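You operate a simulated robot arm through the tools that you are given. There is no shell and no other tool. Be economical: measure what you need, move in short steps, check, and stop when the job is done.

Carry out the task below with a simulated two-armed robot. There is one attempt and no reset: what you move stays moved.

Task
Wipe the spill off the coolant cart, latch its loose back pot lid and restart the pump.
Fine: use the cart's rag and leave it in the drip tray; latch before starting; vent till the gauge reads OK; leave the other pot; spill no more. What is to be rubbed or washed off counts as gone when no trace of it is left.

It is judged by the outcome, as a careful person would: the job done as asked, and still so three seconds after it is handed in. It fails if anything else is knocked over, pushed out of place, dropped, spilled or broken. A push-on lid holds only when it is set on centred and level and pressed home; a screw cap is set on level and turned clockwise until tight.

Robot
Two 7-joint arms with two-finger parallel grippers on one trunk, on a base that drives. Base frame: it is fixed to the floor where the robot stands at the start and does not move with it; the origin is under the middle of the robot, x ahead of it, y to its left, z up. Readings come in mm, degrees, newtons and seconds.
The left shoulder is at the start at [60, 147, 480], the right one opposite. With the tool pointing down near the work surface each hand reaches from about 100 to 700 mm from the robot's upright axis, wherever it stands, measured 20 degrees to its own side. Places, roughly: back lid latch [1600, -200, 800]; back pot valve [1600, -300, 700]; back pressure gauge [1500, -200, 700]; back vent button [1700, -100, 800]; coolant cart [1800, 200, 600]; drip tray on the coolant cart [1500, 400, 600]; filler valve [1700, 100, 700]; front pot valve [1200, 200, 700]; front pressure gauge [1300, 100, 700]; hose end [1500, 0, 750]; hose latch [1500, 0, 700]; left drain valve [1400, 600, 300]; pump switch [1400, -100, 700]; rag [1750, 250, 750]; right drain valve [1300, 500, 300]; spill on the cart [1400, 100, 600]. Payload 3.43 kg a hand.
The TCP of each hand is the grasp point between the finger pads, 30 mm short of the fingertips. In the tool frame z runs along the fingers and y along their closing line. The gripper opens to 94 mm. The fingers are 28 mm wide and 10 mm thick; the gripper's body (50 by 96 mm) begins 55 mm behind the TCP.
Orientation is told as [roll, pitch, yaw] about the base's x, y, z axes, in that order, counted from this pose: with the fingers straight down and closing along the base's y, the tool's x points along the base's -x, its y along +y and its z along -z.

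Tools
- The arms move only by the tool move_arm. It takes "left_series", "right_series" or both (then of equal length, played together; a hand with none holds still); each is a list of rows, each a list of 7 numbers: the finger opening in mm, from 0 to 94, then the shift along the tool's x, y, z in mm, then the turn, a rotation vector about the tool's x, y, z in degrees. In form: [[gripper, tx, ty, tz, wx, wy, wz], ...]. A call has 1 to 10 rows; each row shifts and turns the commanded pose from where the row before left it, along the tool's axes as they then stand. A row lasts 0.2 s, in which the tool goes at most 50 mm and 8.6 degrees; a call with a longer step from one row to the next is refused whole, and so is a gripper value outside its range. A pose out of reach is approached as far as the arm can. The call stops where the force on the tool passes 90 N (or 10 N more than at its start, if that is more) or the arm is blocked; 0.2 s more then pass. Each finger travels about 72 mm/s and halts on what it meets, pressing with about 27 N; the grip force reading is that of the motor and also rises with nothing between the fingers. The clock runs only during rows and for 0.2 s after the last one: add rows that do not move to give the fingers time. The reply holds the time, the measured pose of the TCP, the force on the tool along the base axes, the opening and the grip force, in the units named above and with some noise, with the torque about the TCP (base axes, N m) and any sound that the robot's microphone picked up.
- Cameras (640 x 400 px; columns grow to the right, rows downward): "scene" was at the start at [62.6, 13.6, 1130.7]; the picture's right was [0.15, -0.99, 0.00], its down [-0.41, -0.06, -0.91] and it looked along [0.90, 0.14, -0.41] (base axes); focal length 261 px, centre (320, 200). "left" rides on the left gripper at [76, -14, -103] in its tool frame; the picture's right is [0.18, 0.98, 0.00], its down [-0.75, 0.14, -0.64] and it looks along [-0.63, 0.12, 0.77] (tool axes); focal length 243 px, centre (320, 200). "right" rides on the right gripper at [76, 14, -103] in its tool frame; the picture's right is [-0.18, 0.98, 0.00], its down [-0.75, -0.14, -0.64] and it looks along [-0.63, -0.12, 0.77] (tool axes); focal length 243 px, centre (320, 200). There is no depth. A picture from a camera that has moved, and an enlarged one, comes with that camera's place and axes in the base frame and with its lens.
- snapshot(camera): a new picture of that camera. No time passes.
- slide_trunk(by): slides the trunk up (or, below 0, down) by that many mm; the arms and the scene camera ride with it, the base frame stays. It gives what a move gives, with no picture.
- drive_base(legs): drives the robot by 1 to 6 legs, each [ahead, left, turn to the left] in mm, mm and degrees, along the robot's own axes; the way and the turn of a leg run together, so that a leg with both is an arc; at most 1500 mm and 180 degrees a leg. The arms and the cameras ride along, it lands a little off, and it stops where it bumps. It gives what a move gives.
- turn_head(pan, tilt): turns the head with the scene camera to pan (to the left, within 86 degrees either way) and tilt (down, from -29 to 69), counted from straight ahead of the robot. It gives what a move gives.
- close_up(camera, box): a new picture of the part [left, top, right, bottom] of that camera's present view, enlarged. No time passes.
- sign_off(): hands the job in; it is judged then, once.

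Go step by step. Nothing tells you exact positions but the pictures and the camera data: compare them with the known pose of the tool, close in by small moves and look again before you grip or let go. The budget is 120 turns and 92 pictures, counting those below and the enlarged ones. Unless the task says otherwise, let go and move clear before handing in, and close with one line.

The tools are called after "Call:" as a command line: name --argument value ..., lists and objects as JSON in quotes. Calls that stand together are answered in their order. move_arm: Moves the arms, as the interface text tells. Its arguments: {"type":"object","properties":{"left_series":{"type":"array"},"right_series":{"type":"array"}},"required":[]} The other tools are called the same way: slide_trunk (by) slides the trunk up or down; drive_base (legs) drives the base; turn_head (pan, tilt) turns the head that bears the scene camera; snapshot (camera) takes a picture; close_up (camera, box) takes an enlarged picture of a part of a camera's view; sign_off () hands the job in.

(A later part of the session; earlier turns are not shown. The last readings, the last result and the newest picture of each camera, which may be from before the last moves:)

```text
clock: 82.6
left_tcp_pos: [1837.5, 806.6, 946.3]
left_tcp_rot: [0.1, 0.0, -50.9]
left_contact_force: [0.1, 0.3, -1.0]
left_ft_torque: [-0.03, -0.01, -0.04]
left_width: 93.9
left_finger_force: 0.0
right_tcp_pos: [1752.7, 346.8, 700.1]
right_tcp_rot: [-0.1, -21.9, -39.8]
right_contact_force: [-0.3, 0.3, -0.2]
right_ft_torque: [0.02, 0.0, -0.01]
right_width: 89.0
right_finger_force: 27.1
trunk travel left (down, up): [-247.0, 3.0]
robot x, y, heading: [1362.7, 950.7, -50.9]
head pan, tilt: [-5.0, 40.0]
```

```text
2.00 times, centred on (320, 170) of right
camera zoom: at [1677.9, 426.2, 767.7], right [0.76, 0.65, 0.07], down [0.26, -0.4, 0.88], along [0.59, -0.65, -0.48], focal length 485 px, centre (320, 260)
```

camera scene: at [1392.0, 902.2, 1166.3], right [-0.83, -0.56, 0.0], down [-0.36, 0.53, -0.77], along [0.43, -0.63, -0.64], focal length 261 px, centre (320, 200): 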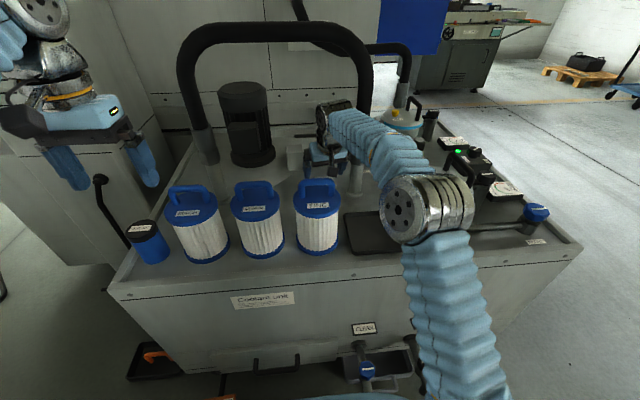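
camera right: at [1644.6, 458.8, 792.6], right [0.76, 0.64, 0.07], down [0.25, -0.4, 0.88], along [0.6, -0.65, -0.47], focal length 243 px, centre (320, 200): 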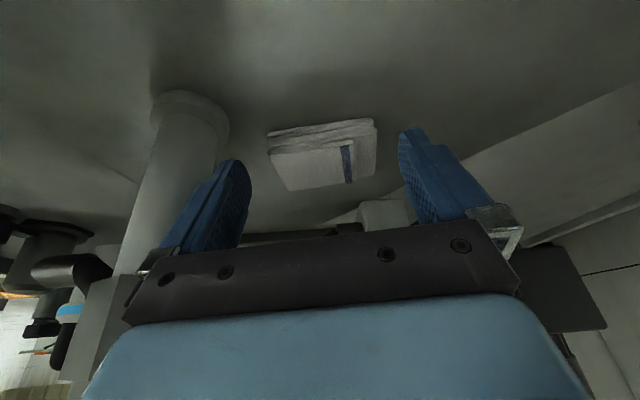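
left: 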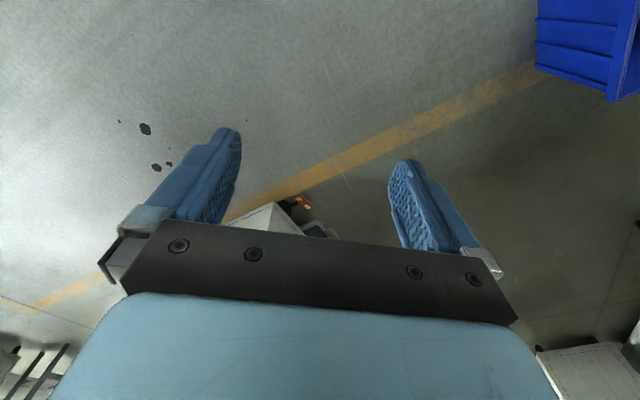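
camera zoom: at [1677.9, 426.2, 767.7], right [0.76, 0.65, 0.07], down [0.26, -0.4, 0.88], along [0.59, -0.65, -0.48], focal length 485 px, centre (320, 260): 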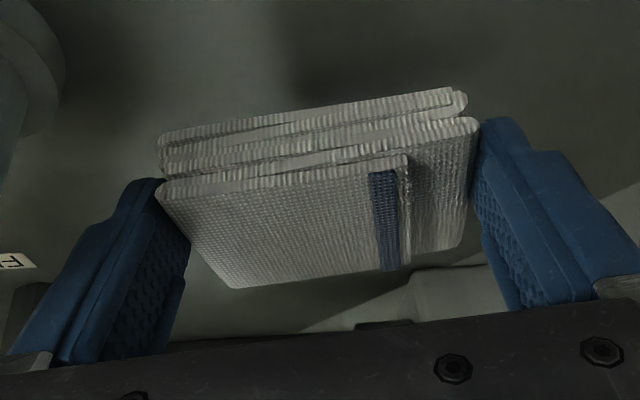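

Held securely. Raising and backing out from under the arch, staggered to clear the filter with the camera.

Call:
move_arm --right_series '[[45, -6.7, 0.9, -29.6, 0, 0, 0], [45, 2.4, 2.7, -33.4, 0, 0, 0], [45, 6.2, 2.7, -24, 0, 0, 0], [45, 6.2, 2.7, -24, 0, 0, 0], [45, 5.3, 2.2, -18.3, 0, 0, 0], [45, 5.3, 2.2, -18.3, 0, 0, 0], [45, 0, 0, 0, 0, 0, 0]]'

Call:
close_up --camera "scene" --box '[260, 60, 460, 260]'

```text
clock: 84.2
left_tcp_pos: [1838.5, 807.2, 946.4]
left_tcp_rot: [0.0, 0.0, -50.9]
left_contact_force: [0.1, 0.3, -0.2]
left_ft_torque: [0.0, 0.0, -0.03]
left_width: 94.3
left_finger_force: 0.1
right_tcp_pos: [1705.4, 402.8, 831.9]
right_tcp_rot: [0.2, -22.0, -40.0]
right_contact_force: [-0.1, 0.0, 0.5]
right_ft_torque: [-0.01, -0.02, 0.0]
right_width: 89.0
right_finger_force: 27.1
trunk travel left (down, up): [-247.0, 3.0]
robot x, y, heading: [1359.8, 949.0, -50.6]
head pan, tilt: [-5.0, 40.0]
```

```text
2.00 times, centred on (360, 160) of scene
camera zoom: at [1391.9, 902.3, 1166.4], right [-0.83, -0.56, 0.0], down [-0.36, 0.53, -0.77], along [0.43, -0.63, -0.64], focal length 522 px, centre (240, 280)
```

zoom: 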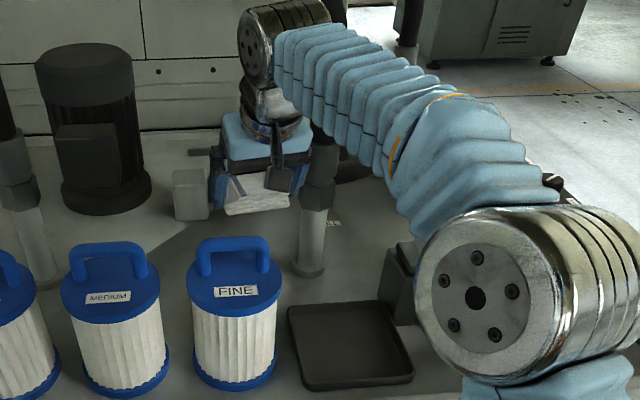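

Out of the arch. Moving back, then across the tray gap and home over the cart edge.

Call:
move_arm --right_series '[[45, 16.3, 4, -17.4, 0, 0, 0], [45, 16.3, 4, -17.4, 0, 0, 0], [45, 7.5, -44.3, -3, 0, 0, 0], [45, 7.5, -44.3, -3, 0, 0, 0], [45, 41, 8.1, -16.6, 0, 0, 0], [45, 41, 8.1, -16.6, 0, 0, 0], [45, 41, 8.1, -16.6, 0, 0, 0], [45, 41, 8.1, -16.6, 0, 0, 0], [45, 0, 0, 0, 0, 0, 0]]'

Call:
snapshot --camera "scene"

```text
clock: 86.2
left_tcp_pos: [1837.9, 805.6, 945.3]
left_tcp_rot: [0.0, 0.0, -50.9]
left_contact_force: [0.0, 0.7, 0.6]
left_ft_torque: [-0.01, -0.04, 0.03]
left_width: 94.3
left_finger_force: 0.0
right_tcp_pos: [1494.4, 520.3, 850.7]
right_tcp_rot: [0.0, -22.1, -40.0]
right_contact_force: [0.6, 0.4, -0.2]
right_ft_torque: [0.0, 0.02, 0.02]
right_width: 89.0
right_finger_force: 26.5
trunk travel left (down, up): [-247.0, 3.0]
robot x, y, heading: [1363.6, 947.1, -50.8]
head pan, tilt: [-5.0, 40.0]
```

```text
26 pictures are left
camera scene: at [1391.7, 902.4, 1166.4], right [-0.83, -0.56, 0.0], down [-0.36, 0.53, -0.77], along [0.43, -0.63, -0.64], focal length 261 px, centre (320, 200)
```

scene: 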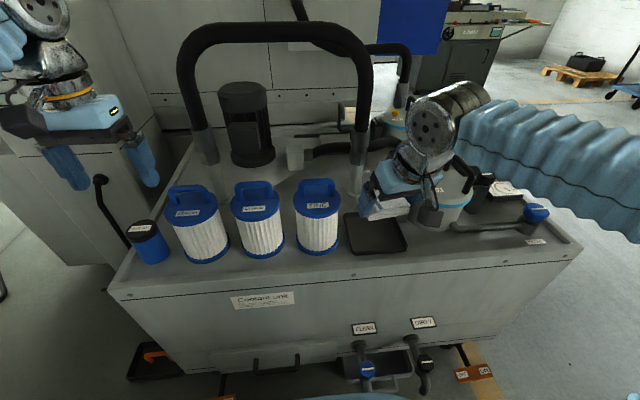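

Everything stands as before and the rag is in hand. Driving back around to the front of the cart.

Call:
drive_base --legs '[[-250, 0, 0], [0, -1220, 0], [0, 0, 90.5], [0, -1060, 0]]'

Call:
turn_head --pan 0 --tilt 45

Call:
snapshot --camera "scene"

```text
clock: 102.5
left_tcp_pos: [1081.6, 9.9, 946.2]
left_tcp_rot: [-0.1, 0.0, 37.3]
left_contact_force: [-0.5, 0.1, 0.2]
left_ft_torque: [-0.03, 0.01, 0.02]
left_width: 94.0
left_finger_force: 0.0
right_tcp_pos: [1356.9, -344.4, 849.6]
right_tcp_rot: [0.2, -22.0, 48.2]
right_contact_force: [0.3, -1.0, 0.1]
right_ft_torque: [0.01, -0.04, -0.02]
right_width: 89.1
right_finger_force: 27.1
trunk travel left (down, up): [-247.0, 3.0]
robot x, y, heading: [923.7, -463.2, 37.1]
head pan, tilt: [-5.0, 40.0]
```

```text
clock: 103.1
left_tcp_pos: [1082.2, 9.9, 945.8]
left_tcp_rot: [0.0, 0.0, 37.3]
left_contact_force: [0.8, -0.1, 0.2]
left_ft_torque: [-0.01, 0.01, 0.0]
left_width: 94.2
left_finger_force: 0.1
right_tcp_pos: [1359.5, -344.3, 850.1]
right_tcp_rot: [0.3, -21.9, 48.2]
right_contact_force: [0.4, 0.8, 0.4]
right_ft_torque: [-0.02, 0.04, 0.0]
right_width: 88.9
right_finger_force: 27.0
trunk travel left (down, up): [-247.0, 3.0]
robot x, y, heading: [925.2, -461.6, 37.5]
head pan, tilt: [0.0, 45.0]
```

```text
25 pictures are left
camera scene: at [965.7, -431.2, 1159.2], right [0.61, -0.8, 0.0], down [-0.56, -0.43, -0.71], along [0.56, 0.43, -0.71], focal length 261 px, centre (320, 200)
```

scene: 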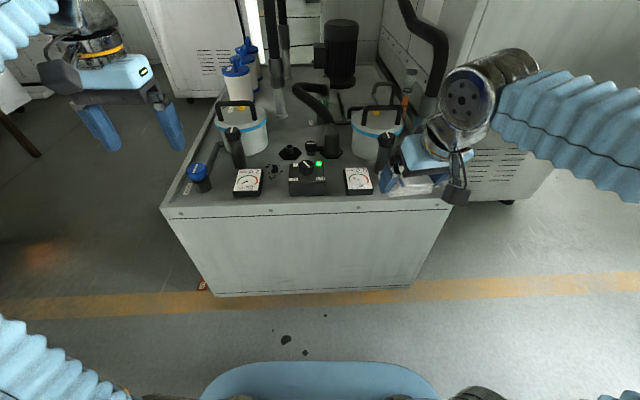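

At the front again; the pump light is on. I'll square up and close in, then turn the hand (about the vertical) so the rag's narrow side fits between gauge and switch box.

Call:
drive_base --legs '[[240, 50, 2.2]]'

Call:
move_arm --right_series '[[45, 0, 0, 0, -3.07, 0, -7.6], [45, 0, 0, 0, -3.07, 0, -7.6], [45, 0, 0, 0, -3.07, 0, -7.6], [45, 0, 0, 0, -3.07, 0, -7.6], [45, 0, 0, 0, -3.07, 0, -7.6], [45, 0, 0, 0, -3.07, 0, -7.6], [45, 0, 0, 0, -3.07, 0, -7.6], [45, 0, 0, 0, -3.07, 0, -7.6], [45, 0, 0, 0, -3.07, 0, -7.6], [45, 0, 0, 0, -1.8, 0, -4.4]]'

Call:
snapshot --camera "scene"

```text
clock: 105.0
left_tcp_pos: [1225.4, 203.7, 946.4]
left_tcp_rot: [0.0, 0.0, 39.4]
left_contact_force: [-0.6, 0.2, 0.5]
left_ft_torque: [0.01, 0.03, 0.02]
left_width: 94.0
left_finger_force: 0.0
right_tcp_pos: [1514.0, -137.4, 850.2]
right_tcp_rot: [0.1, -22.0, 50.4]
right_contact_force: [0.7, -0.4, 0.1]
right_ft_torque: [-0.03, 0.02, 0.02]
right_width: 88.9
right_finger_force: 27.2
trunk travel left (down, up): [-247.0, 3.0]
robot x, y, heading: [1086.1, -271.2, 39.2]
head pan, tilt: [0.0, 45.0]
```

```text
clock: 107.2
left_tcp_pos: [1225.2, 204.5, 947.1]
left_tcp_rot: [-0.1, 0.0, 39.5]
left_contact_force: [-0.6, -0.3, 0.2]
left_ft_torque: [0.0, -0.02, -0.01]
left_width: 94.1
left_finger_force: 0.0
right_tcp_pos: [1514.3, -138.0, 849.8]
right_tcp_rot: [0.2, -22.0, 129.0]
right_contact_force: [-0.4, 0.1, -0.6]
right_ft_torque: [0.01, -0.01, 0.01]
right_width: 88.6
right_finger_force: 26.7
trunk travel left (down, up): [-247.0, 3.0]
robot x, y, heading: [1084.3, -266.2, 39.4]
head pan, tilt: [0.0, 45.0]
```

```text
24 pictures are left
camera scene: at [1125.4, -239.4, 1159.1], right [0.63, -0.77, 0.0], down [-0.55, -0.45, -0.71], along [0.55, 0.45, -0.71], focal length 261 px, centre (320, 200)
```

scene: 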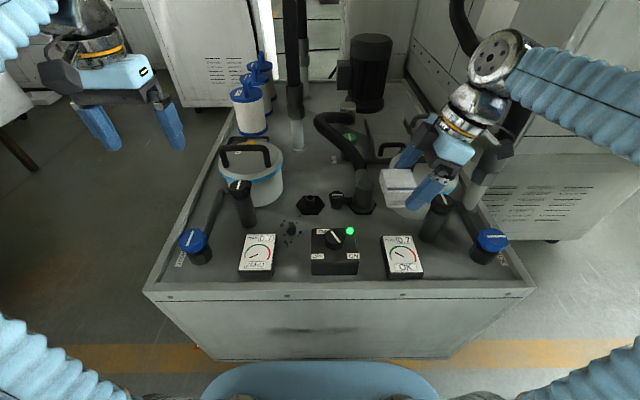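

The hand is oriented properly and the back gauge still reads OK. Enlarging the spill to measure the gaps.

Call:
close_up --camera "scene" --box '[225, 190, 375, 285]'

```text
4.21 times, centred on (300, 238) of scene
camera zoom: at [1125.4, -239.4, 1159.1], right [0.63, -0.77, 0.0], down [-0.55, -0.45, -0.71], along [0.55, 0.45, -0.71], focal length 1099 px, centre (404, 42)
```

zoom: 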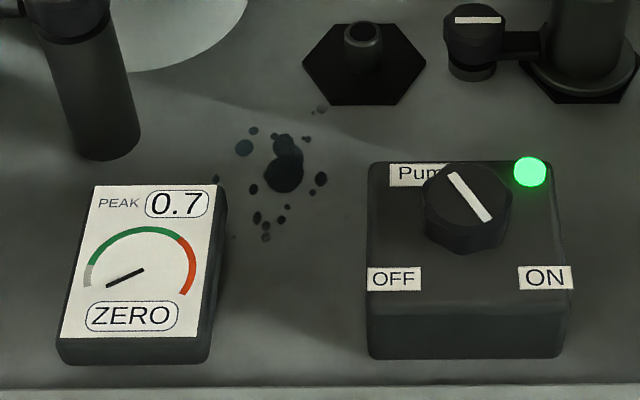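

Gap between gauge and switch box is ~80 mm; the rag's narrow side (68) fits. Moving the rag over the spill at height, then down to just above.

Call:
move_arm --right_series '[[45, -40, -6.4, 16.2, 0, 0, 0], [45, -40, -6.4, 16.2, 0, 0, 0], [45, -40, -6.4, 16.2, 0, 0, 0], [45, -40, -6.4, 16.2, 0, 0, 0], [45, -40, -6.4, 16.2, 0, 0, 0], [45, 15, 0, 37, 0, 0, 0], [45, 15, 0, 37, 0, 0, 0], [45, 13, 0, 32, 0, 0, 0], [45, 0, 0, 0, 0, 0, 0]]'

Call:
close_up --camera "scene" --box '[225, 160, 385, 285]'

Call:
snapshot --camera "right"

```text
clock: 109.2
left_tcp_pos: [1226.1, 205.6, 946.9]
left_tcp_rot: [0.0, 0.0, 39.5]
left_contact_force: [0.6, -0.1, -0.1]
left_ft_torque: [0.01, 0.01, 0.0]
left_width: 94.0
left_finger_force: 0.0
right_tcp_pos: [1404.4, 52.5, 734.8]
right_tcp_rot: [0.1, -22.0, 128.8]
right_contact_force: [-0.7, 0.3, -0.5]
right_ft_torque: [0.02, 0.0, 0.0]
right_width: 88.9
right_finger_force: 27.4
trunk travel left (down, up): [-247.0, 3.0]
robot x, y, heading: [1083.7, -274.2, 39.2]
head pan, tilt: [0.0, 45.0]
```

```text
3.20 times, centred on (305, 222) of scene
camera zoom: at [1125.5, -239.3, 1159.1], right [0.63, -0.77, 0.0], down [-0.55, -0.45, -0.71], along [0.55, 0.45, -0.71], focal length 835 px, centre (368, 128)
```

zoom: 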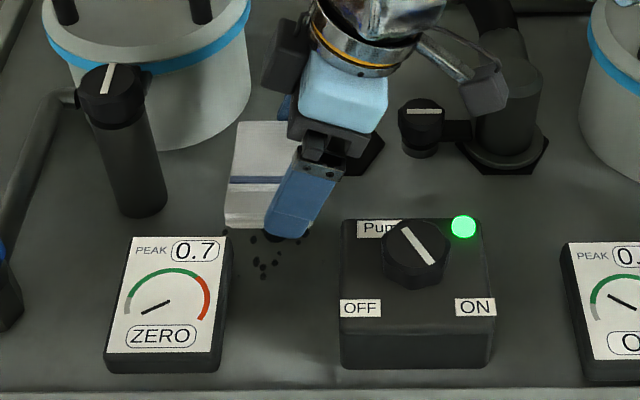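

```text
21 pictures are left
camera right: at [1462.1, -41.1, 801.2], right [-0.87, -0.48, 0.07], down [-0.18, 0.45, 0.88], along [-0.46, 0.75, -0.47], focal length 243 px, centre (320, 200)
```

right: 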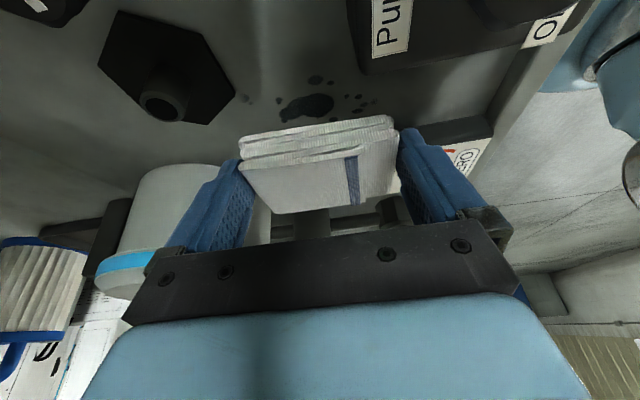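

Well placed. Lowering onto the deck with a light press.

Call:
move_arm --right_series '[[45, 9, 0, 22.3, 0, 0, 0], [45, 9, 0, 22.3, 0, 0, 0], [45, 1.9, 0, 4.6, 0, 0, 0], [45, 0.8, 0, 1.9, 0, 0, 0], [45, 0, 0, 0, 0, 0, 0]]'

```text
clock: 110.4
left_tcp_pos: [1225.5, 204.2, 947.1]
left_tcp_rot: [0.0, -0.1, 39.4]
left_contact_force: [0.1, -0.7, 0.3]
left_ft_torque: [0.0, -0.02, 0.0]
left_width: 94.2
left_finger_force: 0.1
right_tcp_pos: [1403.1, 49.5, 683.4]
right_tcp_rot: [-0.3, -22.3, 128.9]
right_contact_force: [11.1, -7.5, 45.3]
right_ft_torque: [0.11, 1.2, 0.38]
right_width: 89.7
right_finger_force: 27.0
trunk travel left (down, up): [-247.0, 3.0]
robot x, y, heading: [1084.8, -269.7, 39.2]
head pan, tilt: [0.0, 45.0]
```

Pressing a bit hard (45 N); easing 2 mm and rubbing fore and aft between the gauge and the box.

Call:
move_arm --right_series '[[45, -0.7, 0, -1.8, 0, 0, 0], [45, 0, -9, 0, 0, 0, 0], [45, 0, 11, 0, 0, 0, 0], [45, 0, 11, 0, 0, 0, 0], [45, 0, -11, 0, 0, 0, 0], [45, 0, -11, 0, 0, 0, 0], [45, 0, 0, 0, 0, 0, 0]]'

Call:
close_up --camera "scene" --box '[225, 160, 385, 285]'

```text
clock: 112.0
left_tcp_pos: [1224.4, 203.0, 948.0]
left_tcp_rot: [-0.1, -0.1, 39.4]
left_contact_force: [0.3, 0.7, -0.4]
left_ft_torque: [0.01, -0.02, 0.01]
left_width: 93.8
left_finger_force: 0.0
right_tcp_pos: [1408.4, 52.8, 681.7]
right_tcp_rot: [0.0, -22.1, 129.2]
right_contact_force: [-10.8, -12.0, 30.1]
right_ft_torque: [0.2, 0.69, 0.53]
right_width: 89.4
right_finger_force: 26.8
trunk travel left (down, up): [-247.0, 3.0]
robot x, y, heading: [1080.2, -272.5, 39.7]
head pan, tilt: [0.0, 45.0]
```

```text
3.20 times, centred on (305, 222) of scene
camera zoom: at [1123.5, -241.4, 1159.3], right [0.64, -0.77, 0.0], down [-0.55, -0.45, -0.71], along [0.55, 0.45, -0.71], focal length 835 px, centre (368, 128)
```

zoom: 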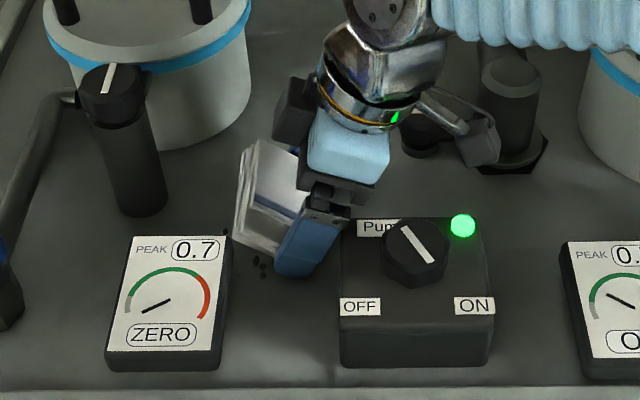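

The rag seems to have pivoted somewhat in the grip; checking with the wrist camera.

Call:
snapshot --camera "right"

```text
19 pictures are left
camera right: at [1466.2, -40.9, 749.4], right [-0.87, -0.49, 0.07], down [-0.18, 0.44, 0.88], along [-0.46, 0.75, -0.47], focal length 243 px, centre (320, 200)
```

right: 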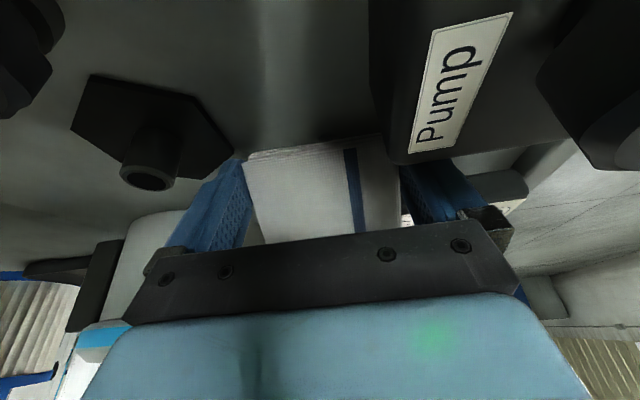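

It did rotate, left edge up. I'll lift a little, take ~16° off the tool tilt to bring the rag flat, and look at it and the spill.

Call:
move_arm --right_series '[[45, -5.6, 0, -13.9, 0, 0, 0], [45, -5.6, 0, -13.9, 0, 0, 0], [45, 0, 0, 0, 0, 8, 0], [45, 0, 0, 0, 0, 8, 0], [45, 0, 0, 0, 0, 0, 0]]'

Call:
close_up --camera "scene" --box '[225, 160, 385, 285]'

Call:
snapshot --camera "right"

```text
clock: 113.2
left_tcp_pos: [1224.5, 205.8, 945.8]
left_tcp_rot: [0.0, 0.1, 39.4]
left_contact_force: [0.9, -0.1, 0.2]
left_ft_torque: [-0.01, -0.02, 0.0]
left_width: 94.1
left_finger_force: 0.0
right_tcp_pos: [1410.8, 55.5, 712.4]
right_tcp_rot: [-0.1, -6.0, 128.7]
right_contact_force: [0.7, -0.1, -0.3]
right_ft_torque: [-0.01, 0.0, 0.01]
right_width: 88.8
right_finger_force: 27.0
trunk travel left (down, up): [-247.0, 3.0]
robot x, y, heading: [1084.2, -271.3, 39.7]
head pan, tilt: [0.0, 45.0]
```

```text
3.20 times, centred on (305, 222) of scene
camera zoom: at [1125.4, -239.3, 1159.1], right [0.63, -0.77, 0.0], down [-0.55, -0.45, -0.71], along [0.55, 0.45, -0.71], focal length 835 px, centre (368, 128)
```

zoom: 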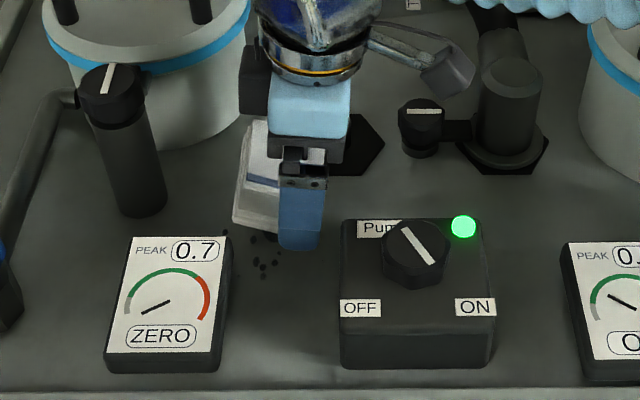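

```text
17 pictures are left
camera right: at [1454.1, -21.5, 807.1], right [-0.88, -0.47, 0.02], down [-0.32, 0.62, 0.72], along [-0.35, 0.62, -0.7], focal length 243 px, centre (320, 200)
```

right: 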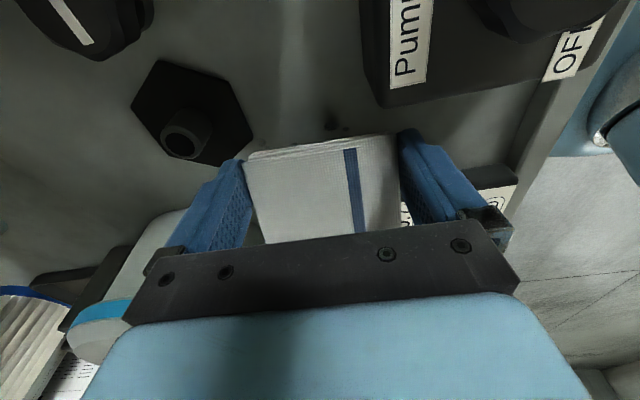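

Most of the right part is already wiped; left dots remain. The rag is still ~19° left-up, so I'll tilt the hand further to level it.

Call:
move_arm --right_series '[[45, 0, 0, 0, 0, 8, 0], [45, 0, 0, 0, 0, 8, 0], [45, 0, 0, 0, 0, 3, 0], [45, 0, 0, 0, 0, 0, 0]]'

Call:
close_up --camera "scene" --box '[235, 180, 345, 265]'

```text
clock: 114.2
left_tcp_pos: [1224.8, 204.5, 946.7]
left_tcp_rot: [0.0, 0.0, 39.3]
left_contact_force: [0.1, -0.2, 0.3]
left_ft_torque: [-0.02, 0.03, -0.02]
left_width: 94.1
left_finger_force: 0.1
right_tcp_pos: [1410.9, 55.1, 712.3]
right_tcp_rot: [0.1, 13.0, 128.9]
right_contact_force: [-0.3, 0.3, -0.4]
right_ft_torque: [0.03, 0.04, 0.03]
right_width: 89.0
right_finger_force: 27.0
trunk travel left (down, up): [-247.0, 3.0]
robot x, y, heading: [1084.6, -270.6, 39.5]
head pan, tilt: [0.0, 45.0]
```

```text
4.71 times, centred on (290, 222) of scene
camera zoom: at [1125.4, -239.3, 1159.1], right [0.63, -0.77, 0.0], down [-0.55, -0.45, -0.71], along [0.55, 0.45, -0.71], focal length 1229 px, centre (461, 94)
```

zoom: 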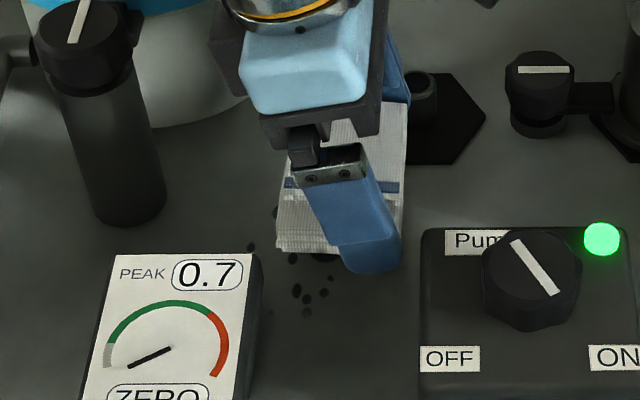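

Rag is level now. Lowering it again gently onto the remaining near dots.

Call:
move_arm --right_series '[[45, -1.5, 12, -0.3, 0, 0, 0], [45, -5.6, 0, 24.4, 0, 0, 0], [45, -0.7, 0, 3, 0, 0, 0], [45, 0, 0, 0, 0, 0, 0]]'

```text
clock: 115.2
left_tcp_pos: [1225.8, 204.9, 947.5]
left_tcp_rot: [0.0, 0.0, 39.4]
left_contact_force: [-0.4, -0.4, -0.1]
left_ft_torque: [-0.03, 0.04, -0.03]
left_width: 94.2
left_finger_force: 0.1
right_tcp_pos: [1401.2, 49.2, 682.6]
right_tcp_rot: [0.2, 13.0, 128.9]
right_contact_force: [-0.4, 0.0, -0.2]
right_ft_torque: [-0.01, -0.01, 0.03]
right_width: 88.8
right_finger_force: 27.2
trunk travel left (down, up): [-247.0, 3.0]
robot x, y, heading: [1085.5, -270.5, 39.5]
head pan, tilt: [0.0, 45.0]
```

No contact yet; down a couple more millimetres.

Call:
move_arm --right_series '[[45, -0.5, 0, 2, 0, 0, 0], [45, 0, 0, 0, 0, 0, 0]]'

Call:
close_up --camera "scene" --box '[235, 180, 345, 265]'

```text
clock: 115.8
left_tcp_pos: [1224.9, 204.3, 947.4]
left_tcp_rot: [0.1, 0.0, 39.4]
left_contact_force: [-0.5, 0.1, -0.2]
left_ft_torque: [0.0, 0.02, -0.02]
left_width: 94.0
left_finger_force: 0.0
right_tcp_pos: [1400.1, 50.5, 681.3]
right_tcp_rot: [0.2, 13.0, 129.0]
right_contact_force: [1.2, -0.6, 0.0]
right_ft_torque: [0.01, 0.01, 0.0]
right_width: 89.3
right_finger_force: 27.4
trunk travel left (down, up): [-247.0, 3.0]
robot x, y, heading: [1087.4, -270.7, 39.5]
head pan, tilt: [0.0, 45.0]
```

```text
4.71 times, centred on (290, 222) of scene
camera zoom: at [1125.4, -239.3, 1159.1], right [0.63, -0.77, 0.0], down [-0.55, -0.45, -0.71], along [0.55, 0.45, -0.71], focal length 1229 px, centre (461, 94)
```

zoom: 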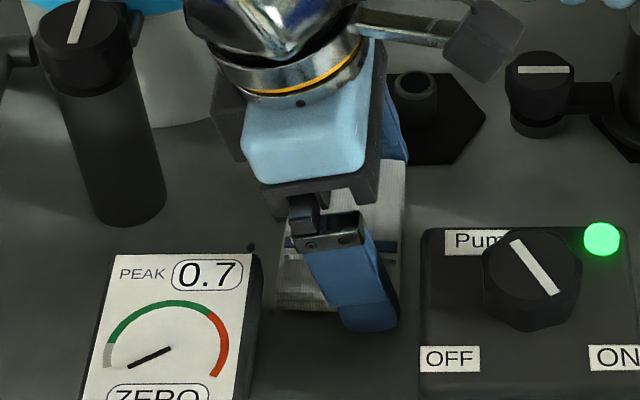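

Close to the deck; pressing 3 mm more and rubbing back and forth here.

Call:
move_arm --right_series '[[45, -0.7, 0, 2.9, 0, 0, 0], [45, 0, 6, 0, 0, 0, 0], [45, 0, -12, 0, 0, 0, 0], [45, 0, 12, 0, 0, 0, 0], [45, 0, -6, 0, 0, 0, 0]]'

```text
clock: 117.0
left_tcp_pos: [1224.4, 204.2, 947.7]
left_tcp_rot: [0.1, 0.0, 39.3]
left_contact_force: [-0.2, 0.2, 0.2]
left_ft_torque: [0.0, 0.02, 0.03]
left_width: 93.9
left_finger_force: 0.2
right_tcp_pos: [1400.6, 49.5, 679.8]
right_tcp_rot: [0.1, 12.9, 129.1]
right_contact_force: [-4.8, -4.0, 13.9]
right_ft_torque: [-0.16, -0.11, -0.09]
right_width: 89.1
right_finger_force: 26.8
trunk travel left (down, up): [-247.0, 3.0]
robot x, y, heading: [1086.5, -273.0, 39.5]
head pan, tilt: [0.0, 45.0]
```

Good light contact (14 N). Sliding beyond the gauge, then left over the remaining left dots.

Call:
move_arm --right_series '[[45, 0, -14, 0, 0, 0, 0], [45, 0, -14, 0, 0, 0, 0], [45, -9.7, 0, -2.2, 0, 0, 0], [45, -9.7, 0, -2.2, 0, 0, 0], [45, 0, -8, 0, 0, 0, 0], [45, 0, 8, 0, 0, 0, 0], [45, 9.7, 0, 2.2, 0, 0, 0], [45, -9.7, 0, -2.2, 0, 0, 0], [45, 0, 0, 0, 0, 0, 0]]'

Call:
close_up --camera "scene" --box '[235, 180, 345, 265]'

```text
clock: 118.2
left_tcp_pos: [1222.8, 201.9, 947.2]
left_tcp_rot: [0.1, -0.2, 39.3]
left_contact_force: [-0.5, -0.3, 0.1]
left_ft_torque: [0.03, -0.02, 0.04]
left_width: 94.1
left_finger_force: 0.0
right_tcp_pos: [1405.9, 78.2, 681.6]
right_tcp_rot: [1.4, 13.6, 128.9]
right_contact_force: [-14.8, -21.8, 21.0]
right_ft_torque: [-0.76, -0.62, -1.09]
right_width: 94.3
right_finger_force: 26.9
trunk travel left (down, up): [-247.0, 3.0]
robot x, y, heading: [1083.8, -270.2, 39.6]
head pan, tilt: [0.0, 45.0]
stopped in row 6 (right hand): the force on the tool passed its limit at 96 N (the readings are from after the stop); the commanded pose is now the measured one
```

```text
4.71 times, centred on (290, 222) of scene
camera zoom: at [1123.0, -242.8, 1159.5], right [0.63, -0.77, 0.0], down [-0.55, -0.45, -0.71], along [0.55, 0.45, -0.7], focal length 1229 px, centre (461, 94)
```

zoom: 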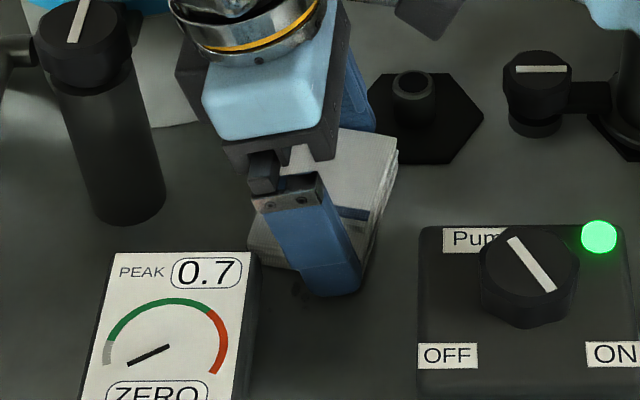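

The rag snagged and yawed in the grip (force limit); gauge and hex plate look undisturbed. I'll ease up slightly and yaw the hand to realign with the rag.

Call:
move_arm --right_series '[[45, 1.1, 0, -4.9, 0, 0, 0], [45, 0, 0, 0, -1.8, 0, 7.8], [45, 0, 0, 0, -1.4, 0, 5.8], [45, 0, 0, 0, 0, 0, 0], [45, 0, 0, 0, 0, 0, 0]]'

Call:
snapshot --camera "right"

```text
clock: 119.4
left_tcp_pos: [1224.5, 203.7, 947.3]
left_tcp_rot: [-0.1, -0.1, 39.5]
left_contact_force: [0.1, -0.3, 0.7]
left_ft_torque: [0.0, 0.01, -0.01]
left_width: 94.1
left_finger_force: 0.0
right_tcp_pos: [1408.8, 80.6, 683.4]
right_tcp_rot: [1.4, 14.0, 114.8]
right_contact_force: [-23.5, -7.7, 1.0]
right_ft_torque: [-0.25, 0.75, -0.24]
right_width: 91.1
right_finger_force: 26.8
trunk travel left (down, up): [-247.0, 3.0]
robot x, y, heading: [1081.8, -270.9, 39.4]
head pan, tilt: [0.0, 45.0]
```

```text
13 pictures are left
camera right: at [1418.5, 30.5, 801.9], right [-0.97, -0.25, -0.02], down [-0.23, 0.87, 0.44], along [-0.09, 0.43, -0.9], focal length 243 px, centre (320, 200)
```

right: 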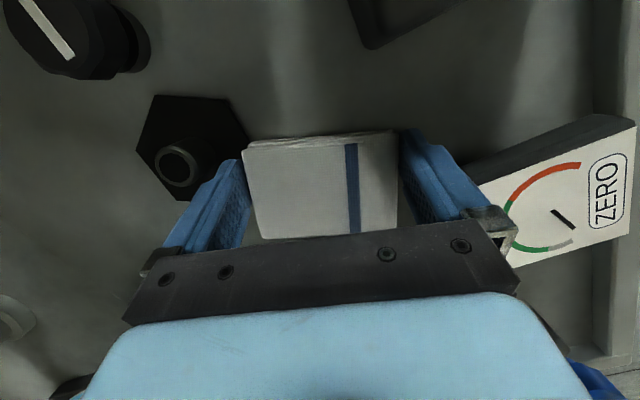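

Aligned again; the far finger touches the hex plate. I'll lift 25 mm clear of it and check what's left of the spill.

Call:
move_arm --right_series '[[45, 0, 4, 0, 0, 0, 0], [45, 3, 4, -12, 0, 0, 0], [45, 3, 0, -12, 0, 0, 0], [45, -38, 0, -20, 0, 0, 0], [45, 0, 0, 0, 0, 0, 0]]'

Call:
close_up --camera "scene" --box '[225, 175, 345, 265]'

```text
clock: 120.6
left_tcp_pos: [1230.0, 200.3, 947.3]
left_tcp_rot: [0.2, 0.0, 39.3]
left_contact_force: [-0.3, 0.2, -1.0]
left_ft_torque: [-0.04, -0.02, -0.01]
left_width: 94.2
left_finger_force: 0.0
right_tcp_pos: [1393.1, 108.2, 717.5]
right_tcp_rot: [1.3, 14.3, 114.3]
right_contact_force: [42.4, -59.3, -12.8]
right_ft_torque: [2.45, 1.63, 0.22]
right_width: 90.6
right_finger_force: 26.3
trunk travel left (down, up): [-247.0, 3.0]
robot x, y, heading: [1083.5, -272.1, 39.4]
head pan, tilt: [0.0, 45.0]
```

```text
4.44 times, centred on (285, 220) of scene
camera zoom: at [1129.2, -244.3, 1158.9], right [0.63, -0.77, 0.0], down [-0.55, -0.45, -0.71], along [0.54, 0.45, -0.71], focal length 1160 px, centre (476, 111)
```

zoom: 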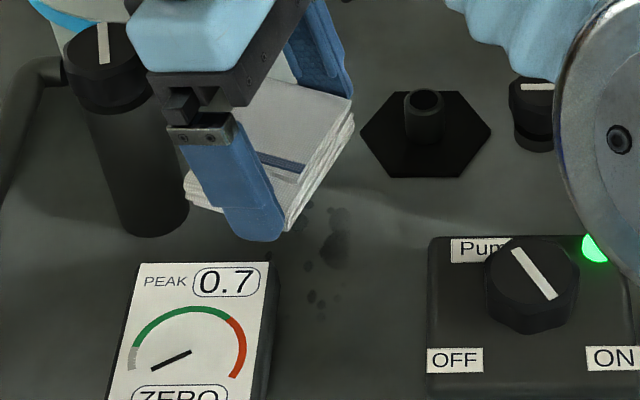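

I went too far left and the hand leans on the front latch post – backing right at once. The spill is faded but still there in the middle, so more rubbing is needed.

Call:
move_arm --right_series '[[45, 15, 0, 3.5, 0, 0, 0], [45, 15, 0, 3.5, 0, 0, 0], [45, 0, 0, 0, 1.8, 0, -7.8], [45, 0, 0, 0, 1.4, 0, -5.8], [45, 0, 0, 0, 0, 0, 0]]'

Call:
close_up --camera "scene" --box '[225, 165, 345, 265]'

```text
clock: 121.8
left_tcp_pos: [1225.8, 205.5, 945.4]
left_tcp_rot: [0.0, 0.0, 39.5]
left_contact_force: [0.7, -0.2, -0.4]
left_ft_torque: [0.0, 0.01, 0.01]
left_width: 93.9
left_finger_force: 0.0
right_tcp_pos: [1399.6, 88.6, 717.5]
right_tcp_rot: [1.4, 13.5, 129.0]
right_contact_force: [0.1, -1.1, -0.3]
right_ft_torque: [-0.03, 0.0, -0.02]
right_width: 90.6
right_finger_force: 26.6
trunk travel left (down, up): [-247.0, 3.0]
robot x, y, heading: [1086.7, -273.9, 39.4]
head pan, tilt: [0.0, 45.0]
```

```text
4.00 times, centred on (285, 215) of scene
camera zoom: at [1125.3, -239.7, 1159.1], right [0.63, -0.77, 0.0], down [-0.55, -0.45, -0.71], along [0.55, 0.45, -0.71], focal length 1044 px, centre (460, 140)
```

zoom: 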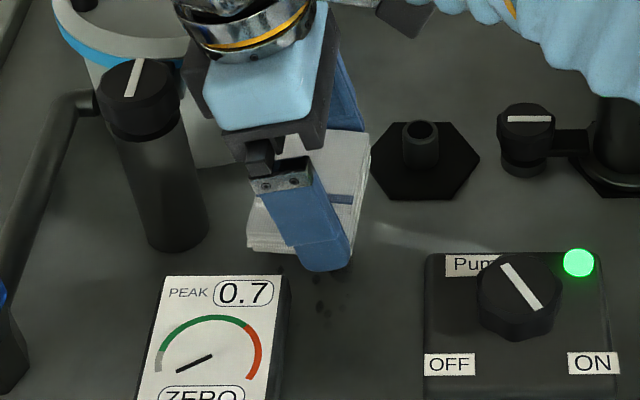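

Free and nothing disturbed. Bringing the rag back to the gap, lowering, and rubbing with short strokes that keep the fingers off the hex plate.

Call:
move_arm --right_series '[[45, 15, 16.5, 3.6, 0, 0, 0], [45, 15, 16.5, 3.6, 0, 0, 0], [45, -5.8, 0, 24.3, 0, 0, 0], [45, -2.3, 0, 9.7, 0, 0, 0], [45, -0.5, 0, 2.4, 0, 0, 0], [45, 0, 0, 0, 0, 0, 0]]'

```text
clock: 123.2
left_tcp_pos: [1224.5, 204.1, 945.9]
left_tcp_rot: [0.0, 0.1, 39.4]
left_contact_force: [-0.4, 0.2, -0.2]
left_ft_torque: [0.03, -0.02, 0.01]
left_width: 94.2
left_finger_force: 0.0
right_tcp_pos: [1390.5, 44.1, 682.8]
right_tcp_rot: [1.4, 13.6, 128.9]
right_contact_force: [-0.1, -0.1, -0.9]
right_ft_torque: [0.0, -0.03, -0.01]
right_width: 90.4
right_finger_force: 27.4
trunk travel left (down, up): [-247.0, 3.0]
robot x, y, heading: [1087.5, -272.8, 39.4]
head pan, tilt: [0.0, 45.0]
```

Now pressing ~4 mm further and rubbing.

Call:
move_arm --right_series '[[45, -0.9, 0, 3.9, 0, 0, 0], [45, 0, -8, 0, 0, 0, 0], [45, 0, 8, 0, 0, 0, 0], [45, 0, 8, 0, 0, 0, 0], [45, 0, -8, 0, 0, 0, 0], [45, 0, -8, 0, 0, 0, 0], [45, 0, 8, 0, 0, 0, 0], [45, 0, 8, 0, 0, 0, 0], [45, 0, -8, 0, 0, 0, 0]]'

```text
clock: 125.2
left_tcp_pos: [1225.4, 203.9, 946.3]
left_tcp_rot: [-0.1, -0.1, 39.3]
left_contact_force: [0.1, 0.2, 0.4]
left_ft_torque: [-0.02, 0.0, -0.01]
left_width: 93.9
left_finger_force: 0.1
right_tcp_pos: [1388.1, 39.6, 680.3]
right_tcp_rot: [1.5, 13.7, 129.0]
right_contact_force: [-7.4, -5.6, 19.6]
right_ft_torque: [0.41, -0.34, 0.06]
right_width: 89.8
right_finger_force: 27.4
trunk travel left (down, up): [-247.0, 3.0]
robot x, y, heading: [1085.4, -271.0, 39.5]
head pan, tilt: [0.0, 45.0]
```

Good contact (20 N). Another set of strokes.

Call:
move_arm --right_series '[[45, 0, -9, 0, 0, 0, 0], [45, 0, 9, 0, 0, 0, 0], [45, 0, 9, 0, 0, 0, 0], [45, 0, -9, 0, 0, 0, 0], [45, 4, -9, 1, 0, 0, 0], [45, 0, 9, 0, 0, 0, 0], [45, -4, 9, -1, 0, 0, 0], [45, 0, -9, 0, 0, 0, 0], [45, 0, -9, 0, 0, 0, 0], [45, 0, 9, 0, 0, 0, 0]]'

Call:
move_arm --right_series '[[45, 2.8, 0, -11.7, 0, 0, 0], [45, 4.7, 0, -19.4, 0, 0, 0], [45, 38, 0, 0, 0, 0, 0], [45, 38, 0, -10, 0, 0, 0], [45, 0, 0, 0, 0, 0, 0]]'

Call:
close_up --camera "scene" --box '[225, 175, 345, 265]'

```text
clock: 127.4
left_tcp_pos: [1225.1, 204.1, 946.8]
left_tcp_rot: [0.0, 0.0, 39.4]
left_contact_force: [0.2, -0.7, 0.0]
left_ft_torque: [-0.03, -0.01, -0.01]
left_width: 93.9
left_finger_force: 0.1
right_tcp_pos: [1392.7, 44.2, 677.6]
right_tcp_rot: [1.2, 13.5, 128.7]
right_contact_force: [11.8, 9.2, 33.8]
right_ft_torque: [0.79, -0.93, -0.08]
right_width: 89.7
right_finger_force: 26.9
trunk travel left (down, up): [-247.0, 3.0]
robot x, y, heading: [1084.5, -268.7, 39.4]
head pan, tilt: [0.0, 45.0]
```

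```text
clock: 128.2
left_tcp_pos: [1224.3, 205.7, 946.3]
left_tcp_rot: [0.0, 0.0, 39.4]
left_contact_force: [-0.1, 0.4, -1.1]
left_ft_torque: [0.0, 0.0, -0.02]
left_width: 93.9
left_finger_force: 0.0
right_tcp_pos: [1397.0, 35.1, 712.7]
right_tcp_rot: [1.2, 11.2, 129.6]
right_contact_force: [-9.8, 12.1, -2.9]
right_ft_torque: [0.23, 0.14, -0.17]
right_width: 89.3
right_finger_force: 27.1
trunk travel left (down, up): [-247.0, 3.0]
robot x, y, heading: [1084.5, -274.5, 39.5]
head pan, tilt: [0.0, 45.0]
stopped in row 3 (right hand): the force on the tool passed its limit at 120 N (the readings are from after the stop); the commanded pose is now the measured one
```

```text
4.44 times, centred on (285, 220) of scene
camera zoom: at [1124.6, -238.8, 1159.1], right [0.64, -0.77, 0.0], down [-0.55, -0.45, -0.71], along [0.55, 0.45, -0.71], focal length 1160 px, centre (476, 111)
```

zoom: 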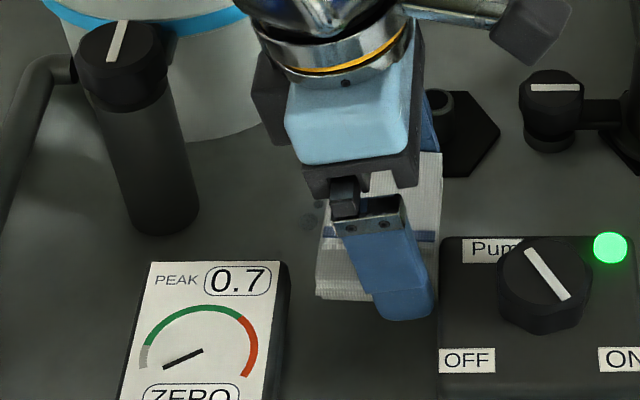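

I bumped the switch box side while moving right (it's still ON and in place); rising straight up first. Near dots are gone, only faint marks at the far left remain.

Call:
move_arm --right_series '[[45, -4, 0, -1, 0, 0, 0], [45, 6, 0, -30, 0, 0, 0], [45, 8, 0, -38, 0, 0, 0], [45, 45, 0, 10, 0, 0, 0], [45, 45, 0, 10, 0, 0, 0], [45, 0, 0, 0, 0, 0, 0]]'

Call:
close_up --camera "scene" --box '[225, 175, 385, 280]'

```text
clock: 129.6
left_tcp_pos: [1224.9, 205.3, 946.2]
left_tcp_rot: [0.0, -0.1, 39.4]
left_contact_force: [0.0, 0.4, 0.0]
left_ft_torque: [0.01, 0.01, 0.0]
left_width: 94.2
left_finger_force: 0.1
right_tcp_pos: [1455.8, -36.2, 782.6]
right_tcp_rot: [1.2, 11.5, 129.4]
right_contact_force: [1.4, 0.1, -0.3]
right_ft_torque: [-0.02, 0.02, -0.01]
right_width: 89.3
right_finger_force: 27.0
trunk travel left (down, up): [-247.0, 3.0]
robot x, y, heading: [1082.8, -273.5, 39.6]
head pan, tilt: [0.0, 45.0]
```

```text
3.81 times, centred on (305, 228) of scene
camera zoom: at [1125.1, -239.6, 1159.1], right [0.64, -0.77, 0.0], down [-0.55, -0.45, -0.71], along [0.55, 0.45, -0.71], focal length 994 px, centre (377, 95)
```

zoom: 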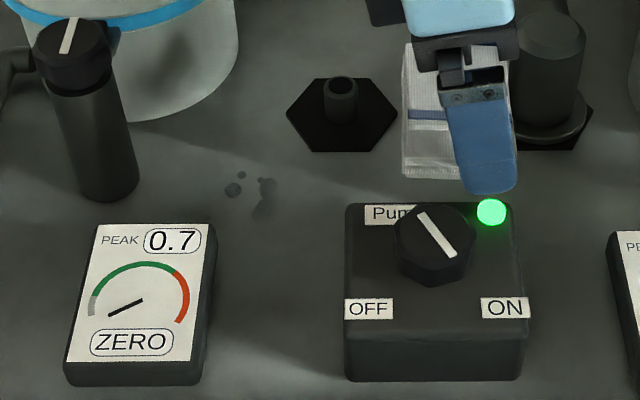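

Only faint marks at about p −95…−66 are left, just beyond the gauge corner. I'll place the rag there (clear of gauge, hex plate and latch post) and rub again.

Call:
move_arm --right_series '[[45, -43, -10.8, -8.8, 0, 0, 0], [45, -43, -10.8, -8.8, 0, 0, 0], [45, -43, -10.8, -8.8, 0, 0, 0], [45, -7, 0, 34.3, 0, 0, 0], [45, -7, 0, 34.3, 0, 0, 0], [45, -5, 0, 24.5, 0, 0, 0], [45, 0, 0, 0, 0, 0, 0]]'

Call:
close_up --camera "scene" --box '[225, 165, 345, 265]'

```text
clock: 131.2
left_tcp_pos: [1224.8, 204.8, 946.1]
left_tcp_rot: [-0.1, 0.0, 39.4]
left_contact_force: [0.3, 0.7, 0.7]
left_ft_torque: [0.0, -0.06, 0.01]
left_width: 94.0
left_finger_force: 0.0
right_tcp_pos: [1397.3, 86.5, 683.3]
right_tcp_rot: [1.2, 11.5, 129.4]
right_contact_force: [0.1, 1.1, -1.0]
right_ft_torque: [-0.02, 0.02, 0.01]
right_width: 89.1
right_finger_force: 27.0
trunk travel left (down, up): [-247.0, 3.0]
robot x, y, heading: [1082.5, -273.4, 39.2]
head pan, tilt: [0.0, 45.0]
```

```text
4.00 times, centred on (285, 215) of scene
camera zoom: at [1125.0, -239.4, 1159.1], right [0.64, -0.77, 0.0], down [-0.55, -0.45, -0.71], along [0.55, 0.45, -0.71], focal length 1044 px, centre (460, 140)
```

zoom: 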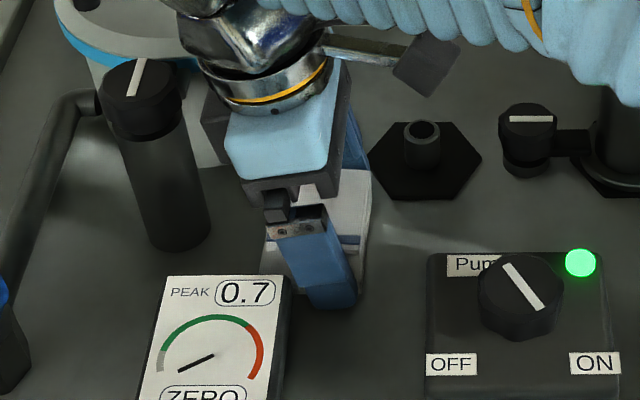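

Placed right over the marks with clearance. Pressing and rubbing with short strokes.

Call:
move_arm --right_series '[[45, -0.8, 0, 3.9, 0, 0, 0], [45, 6, 0, 1.2, 0, 0, 0], [45, -6, 0, -1.2, 0, 0, 0], [45, 0, 5, 0, 0, 0, 0], [45, 6, 0, 1.2, 0, 0, 0], [45, -6, 0, -1.2, 0, 0, 0], [45, 0, -5, 0, 0, 0, 0], [45, 6, 0, 1.2, 0, 0, 0], [45, -6, 0, -1.2, 0, 0, 0]]'

```text
clock: 133.2
left_tcp_pos: [1225.1, 204.6, 946.8]
left_tcp_rot: [0.0, 0.1, 39.4]
left_contact_force: [0.4, -0.3, -0.5]
left_ft_torque: [0.0, 0.02, -0.01]
left_width: 93.8
left_finger_force: 0.1
right_tcp_pos: [1397.8, 85.8, 681.4]
right_tcp_rot: [1.3, 11.5, 129.5]
right_contact_force: [7.1, 2.3, -0.6]
right_ft_torque: [0.09, -0.23, 0.01]
right_width: 89.0
right_finger_force: 27.3
trunk travel left (down, up): [-247.0, 3.0]
robot x, y, heading: [1081.8, -276.1, 39.8]
head pan, tilt: [0.0, 45.0]
```

Contact is too light; pressing ~3 mm more and repeating the strokes, with a bit more fore-aft travel.

Call:
move_arm --right_series '[[45, -0.7, 0, 3.4, 0, 0, 0], [45, 6, 0, 1.2, 0, 0, 0], [45, -6, 0, -1.2, 0, 0, 0], [45, 0, 8, 0, 0, 0, 0], [45, 6, 0, 1.2, 0, 0, 0], [45, -6, 0, -1.2, 0, 0, 0], [45, 0, -8, 0, 0, 0, 0], [45, 0, 8, 0, 0, 0, 0], [45, 0, -8, 0, 0, 0, 0]]'

```text
clock: 135.2
left_tcp_pos: [1224.0, 203.2, 946.9]
left_tcp_rot: [0.0, -0.1, 39.5]
left_contact_force: [-0.4, -0.5, -0.3]
left_ft_torque: [-0.01, -0.01, 0.02]
left_width: 93.9
left_finger_force: 0.1
right_tcp_pos: [1397.6, 83.7, 677.5]
right_tcp_rot: [1.2, 11.5, 129.7]
right_contact_force: [15.4, -4.5, 26.5]
right_ft_torque: [0.51, -1.45, -0.55]
right_width: 89.6
right_finger_force: 26.4
trunk travel left (down, up): [-247.0, 3.0]
robot x, y, heading: [1082.1, -275.2, 39.4]
head pan, tilt: [0.0, 45.0]
```

Firm contact now. One more set of strokes, then straight up and aside to look.

Call:
move_arm --right_series '[[45, 6, 0, 1.2, 0, 0, 0], [45, -6, 0, -1.2, 0, 0, 0], [45, 0, 8, 0, 0, 0, 0], [45, 6, 0, 1.2, 0, 0, 0], [45, -6, 0, -1.2, 0, 0, 0], [45, 0, -8, 0, 0, 0, 0], [45, 0, 8, 0, 0, 0, 0], [45, 6, 0, 1.2, 0, 0, 0], [45, -6, 0, -1.2, 0, 0, 0], [45, 0, -8, 0, 0, 0, 0]]'

Call:
move_arm --right_series '[[45, 2, 0, -10, 0, 0, 0], [45, 7, 0, -34, 0, 0, 0], [45, 8, 0, -40, 0, 0, 0], [45, 8, 0, -40, 0, 0, 0], [45, 45, 5, 9, 0, 0, 0], [45, 45, 5, 9, 0, 0, 0], [45, 45, 5, 9, 0, 0, 0], [45, 45, 5, 9, 0, 0, 0], [45, 0, 0, 0, 0, 0, 0]]'

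Call:
close_up --camera "scene" --box '[225, 175, 385, 280]'

```text
clock: 137.4
left_tcp_pos: [1225.1, 202.7, 946.6]
left_tcp_rot: [0.1, 0.0, 39.5]
left_contact_force: [-0.1, 0.2, -0.2]
left_ft_torque: [-0.02, 0.0, -0.02]
left_width: 93.8
left_finger_force: 0.1
right_tcp_pos: [1395.4, 85.2, 679.1]
right_tcp_rot: [1.4, 11.6, 129.7]
right_contact_force: [16.8, -7.4, 20.9]
right_ft_torque: [0.67, -0.89, -0.39]
right_width: 90.3
right_finger_force: 27.1
trunk travel left (down, up): [-247.0, 3.0]
robot x, y, heading: [1081.7, -276.0, 39.6]
head pan, tilt: [0.0, 45.0]
```

```text
clock: 139.4
left_tcp_pos: [1224.4, 205.0, 946.2]
left_tcp_rot: [0.0, 0.0, 39.4]
left_contact_force: [0.4, -1.0, 0.6]
left_ft_torque: [0.0, -0.04, 0.02]
left_width: 93.9
left_finger_force: 0.0
right_tcp_pos: [1498.9, -62.2, 807.3]
right_tcp_rot: [1.2, 11.5, 129.4]
right_contact_force: [-0.4, -1.2, 0.2]
right_ft_torque: [-0.01, 0.0, 0.02]
right_width: 90.3
right_finger_force: 26.7
trunk travel left (down, up): [-247.0, 3.0]
robot x, y, heading: [1084.8, -270.7, 39.5]
head pan, tilt: [0.0, 45.0]
```

```text
3.81 times, centred on (305, 228) of scene
camera zoom: at [1125.0, -239.7, 1159.1], right [0.64, -0.77, 0.0], down [-0.55, -0.45, -0.71], along [0.55, 0.45, -0.71], focal length 994 px, centre (377, 95)
```

zoom: 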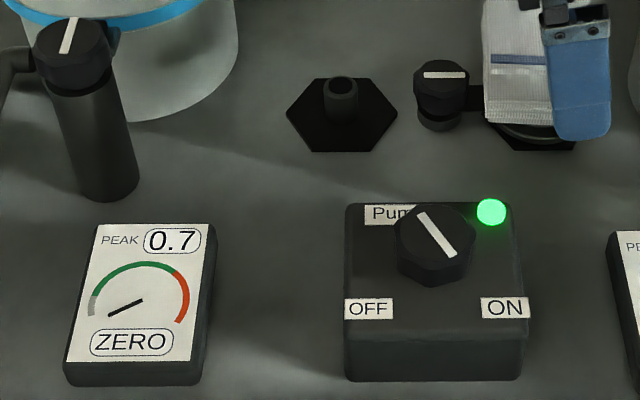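

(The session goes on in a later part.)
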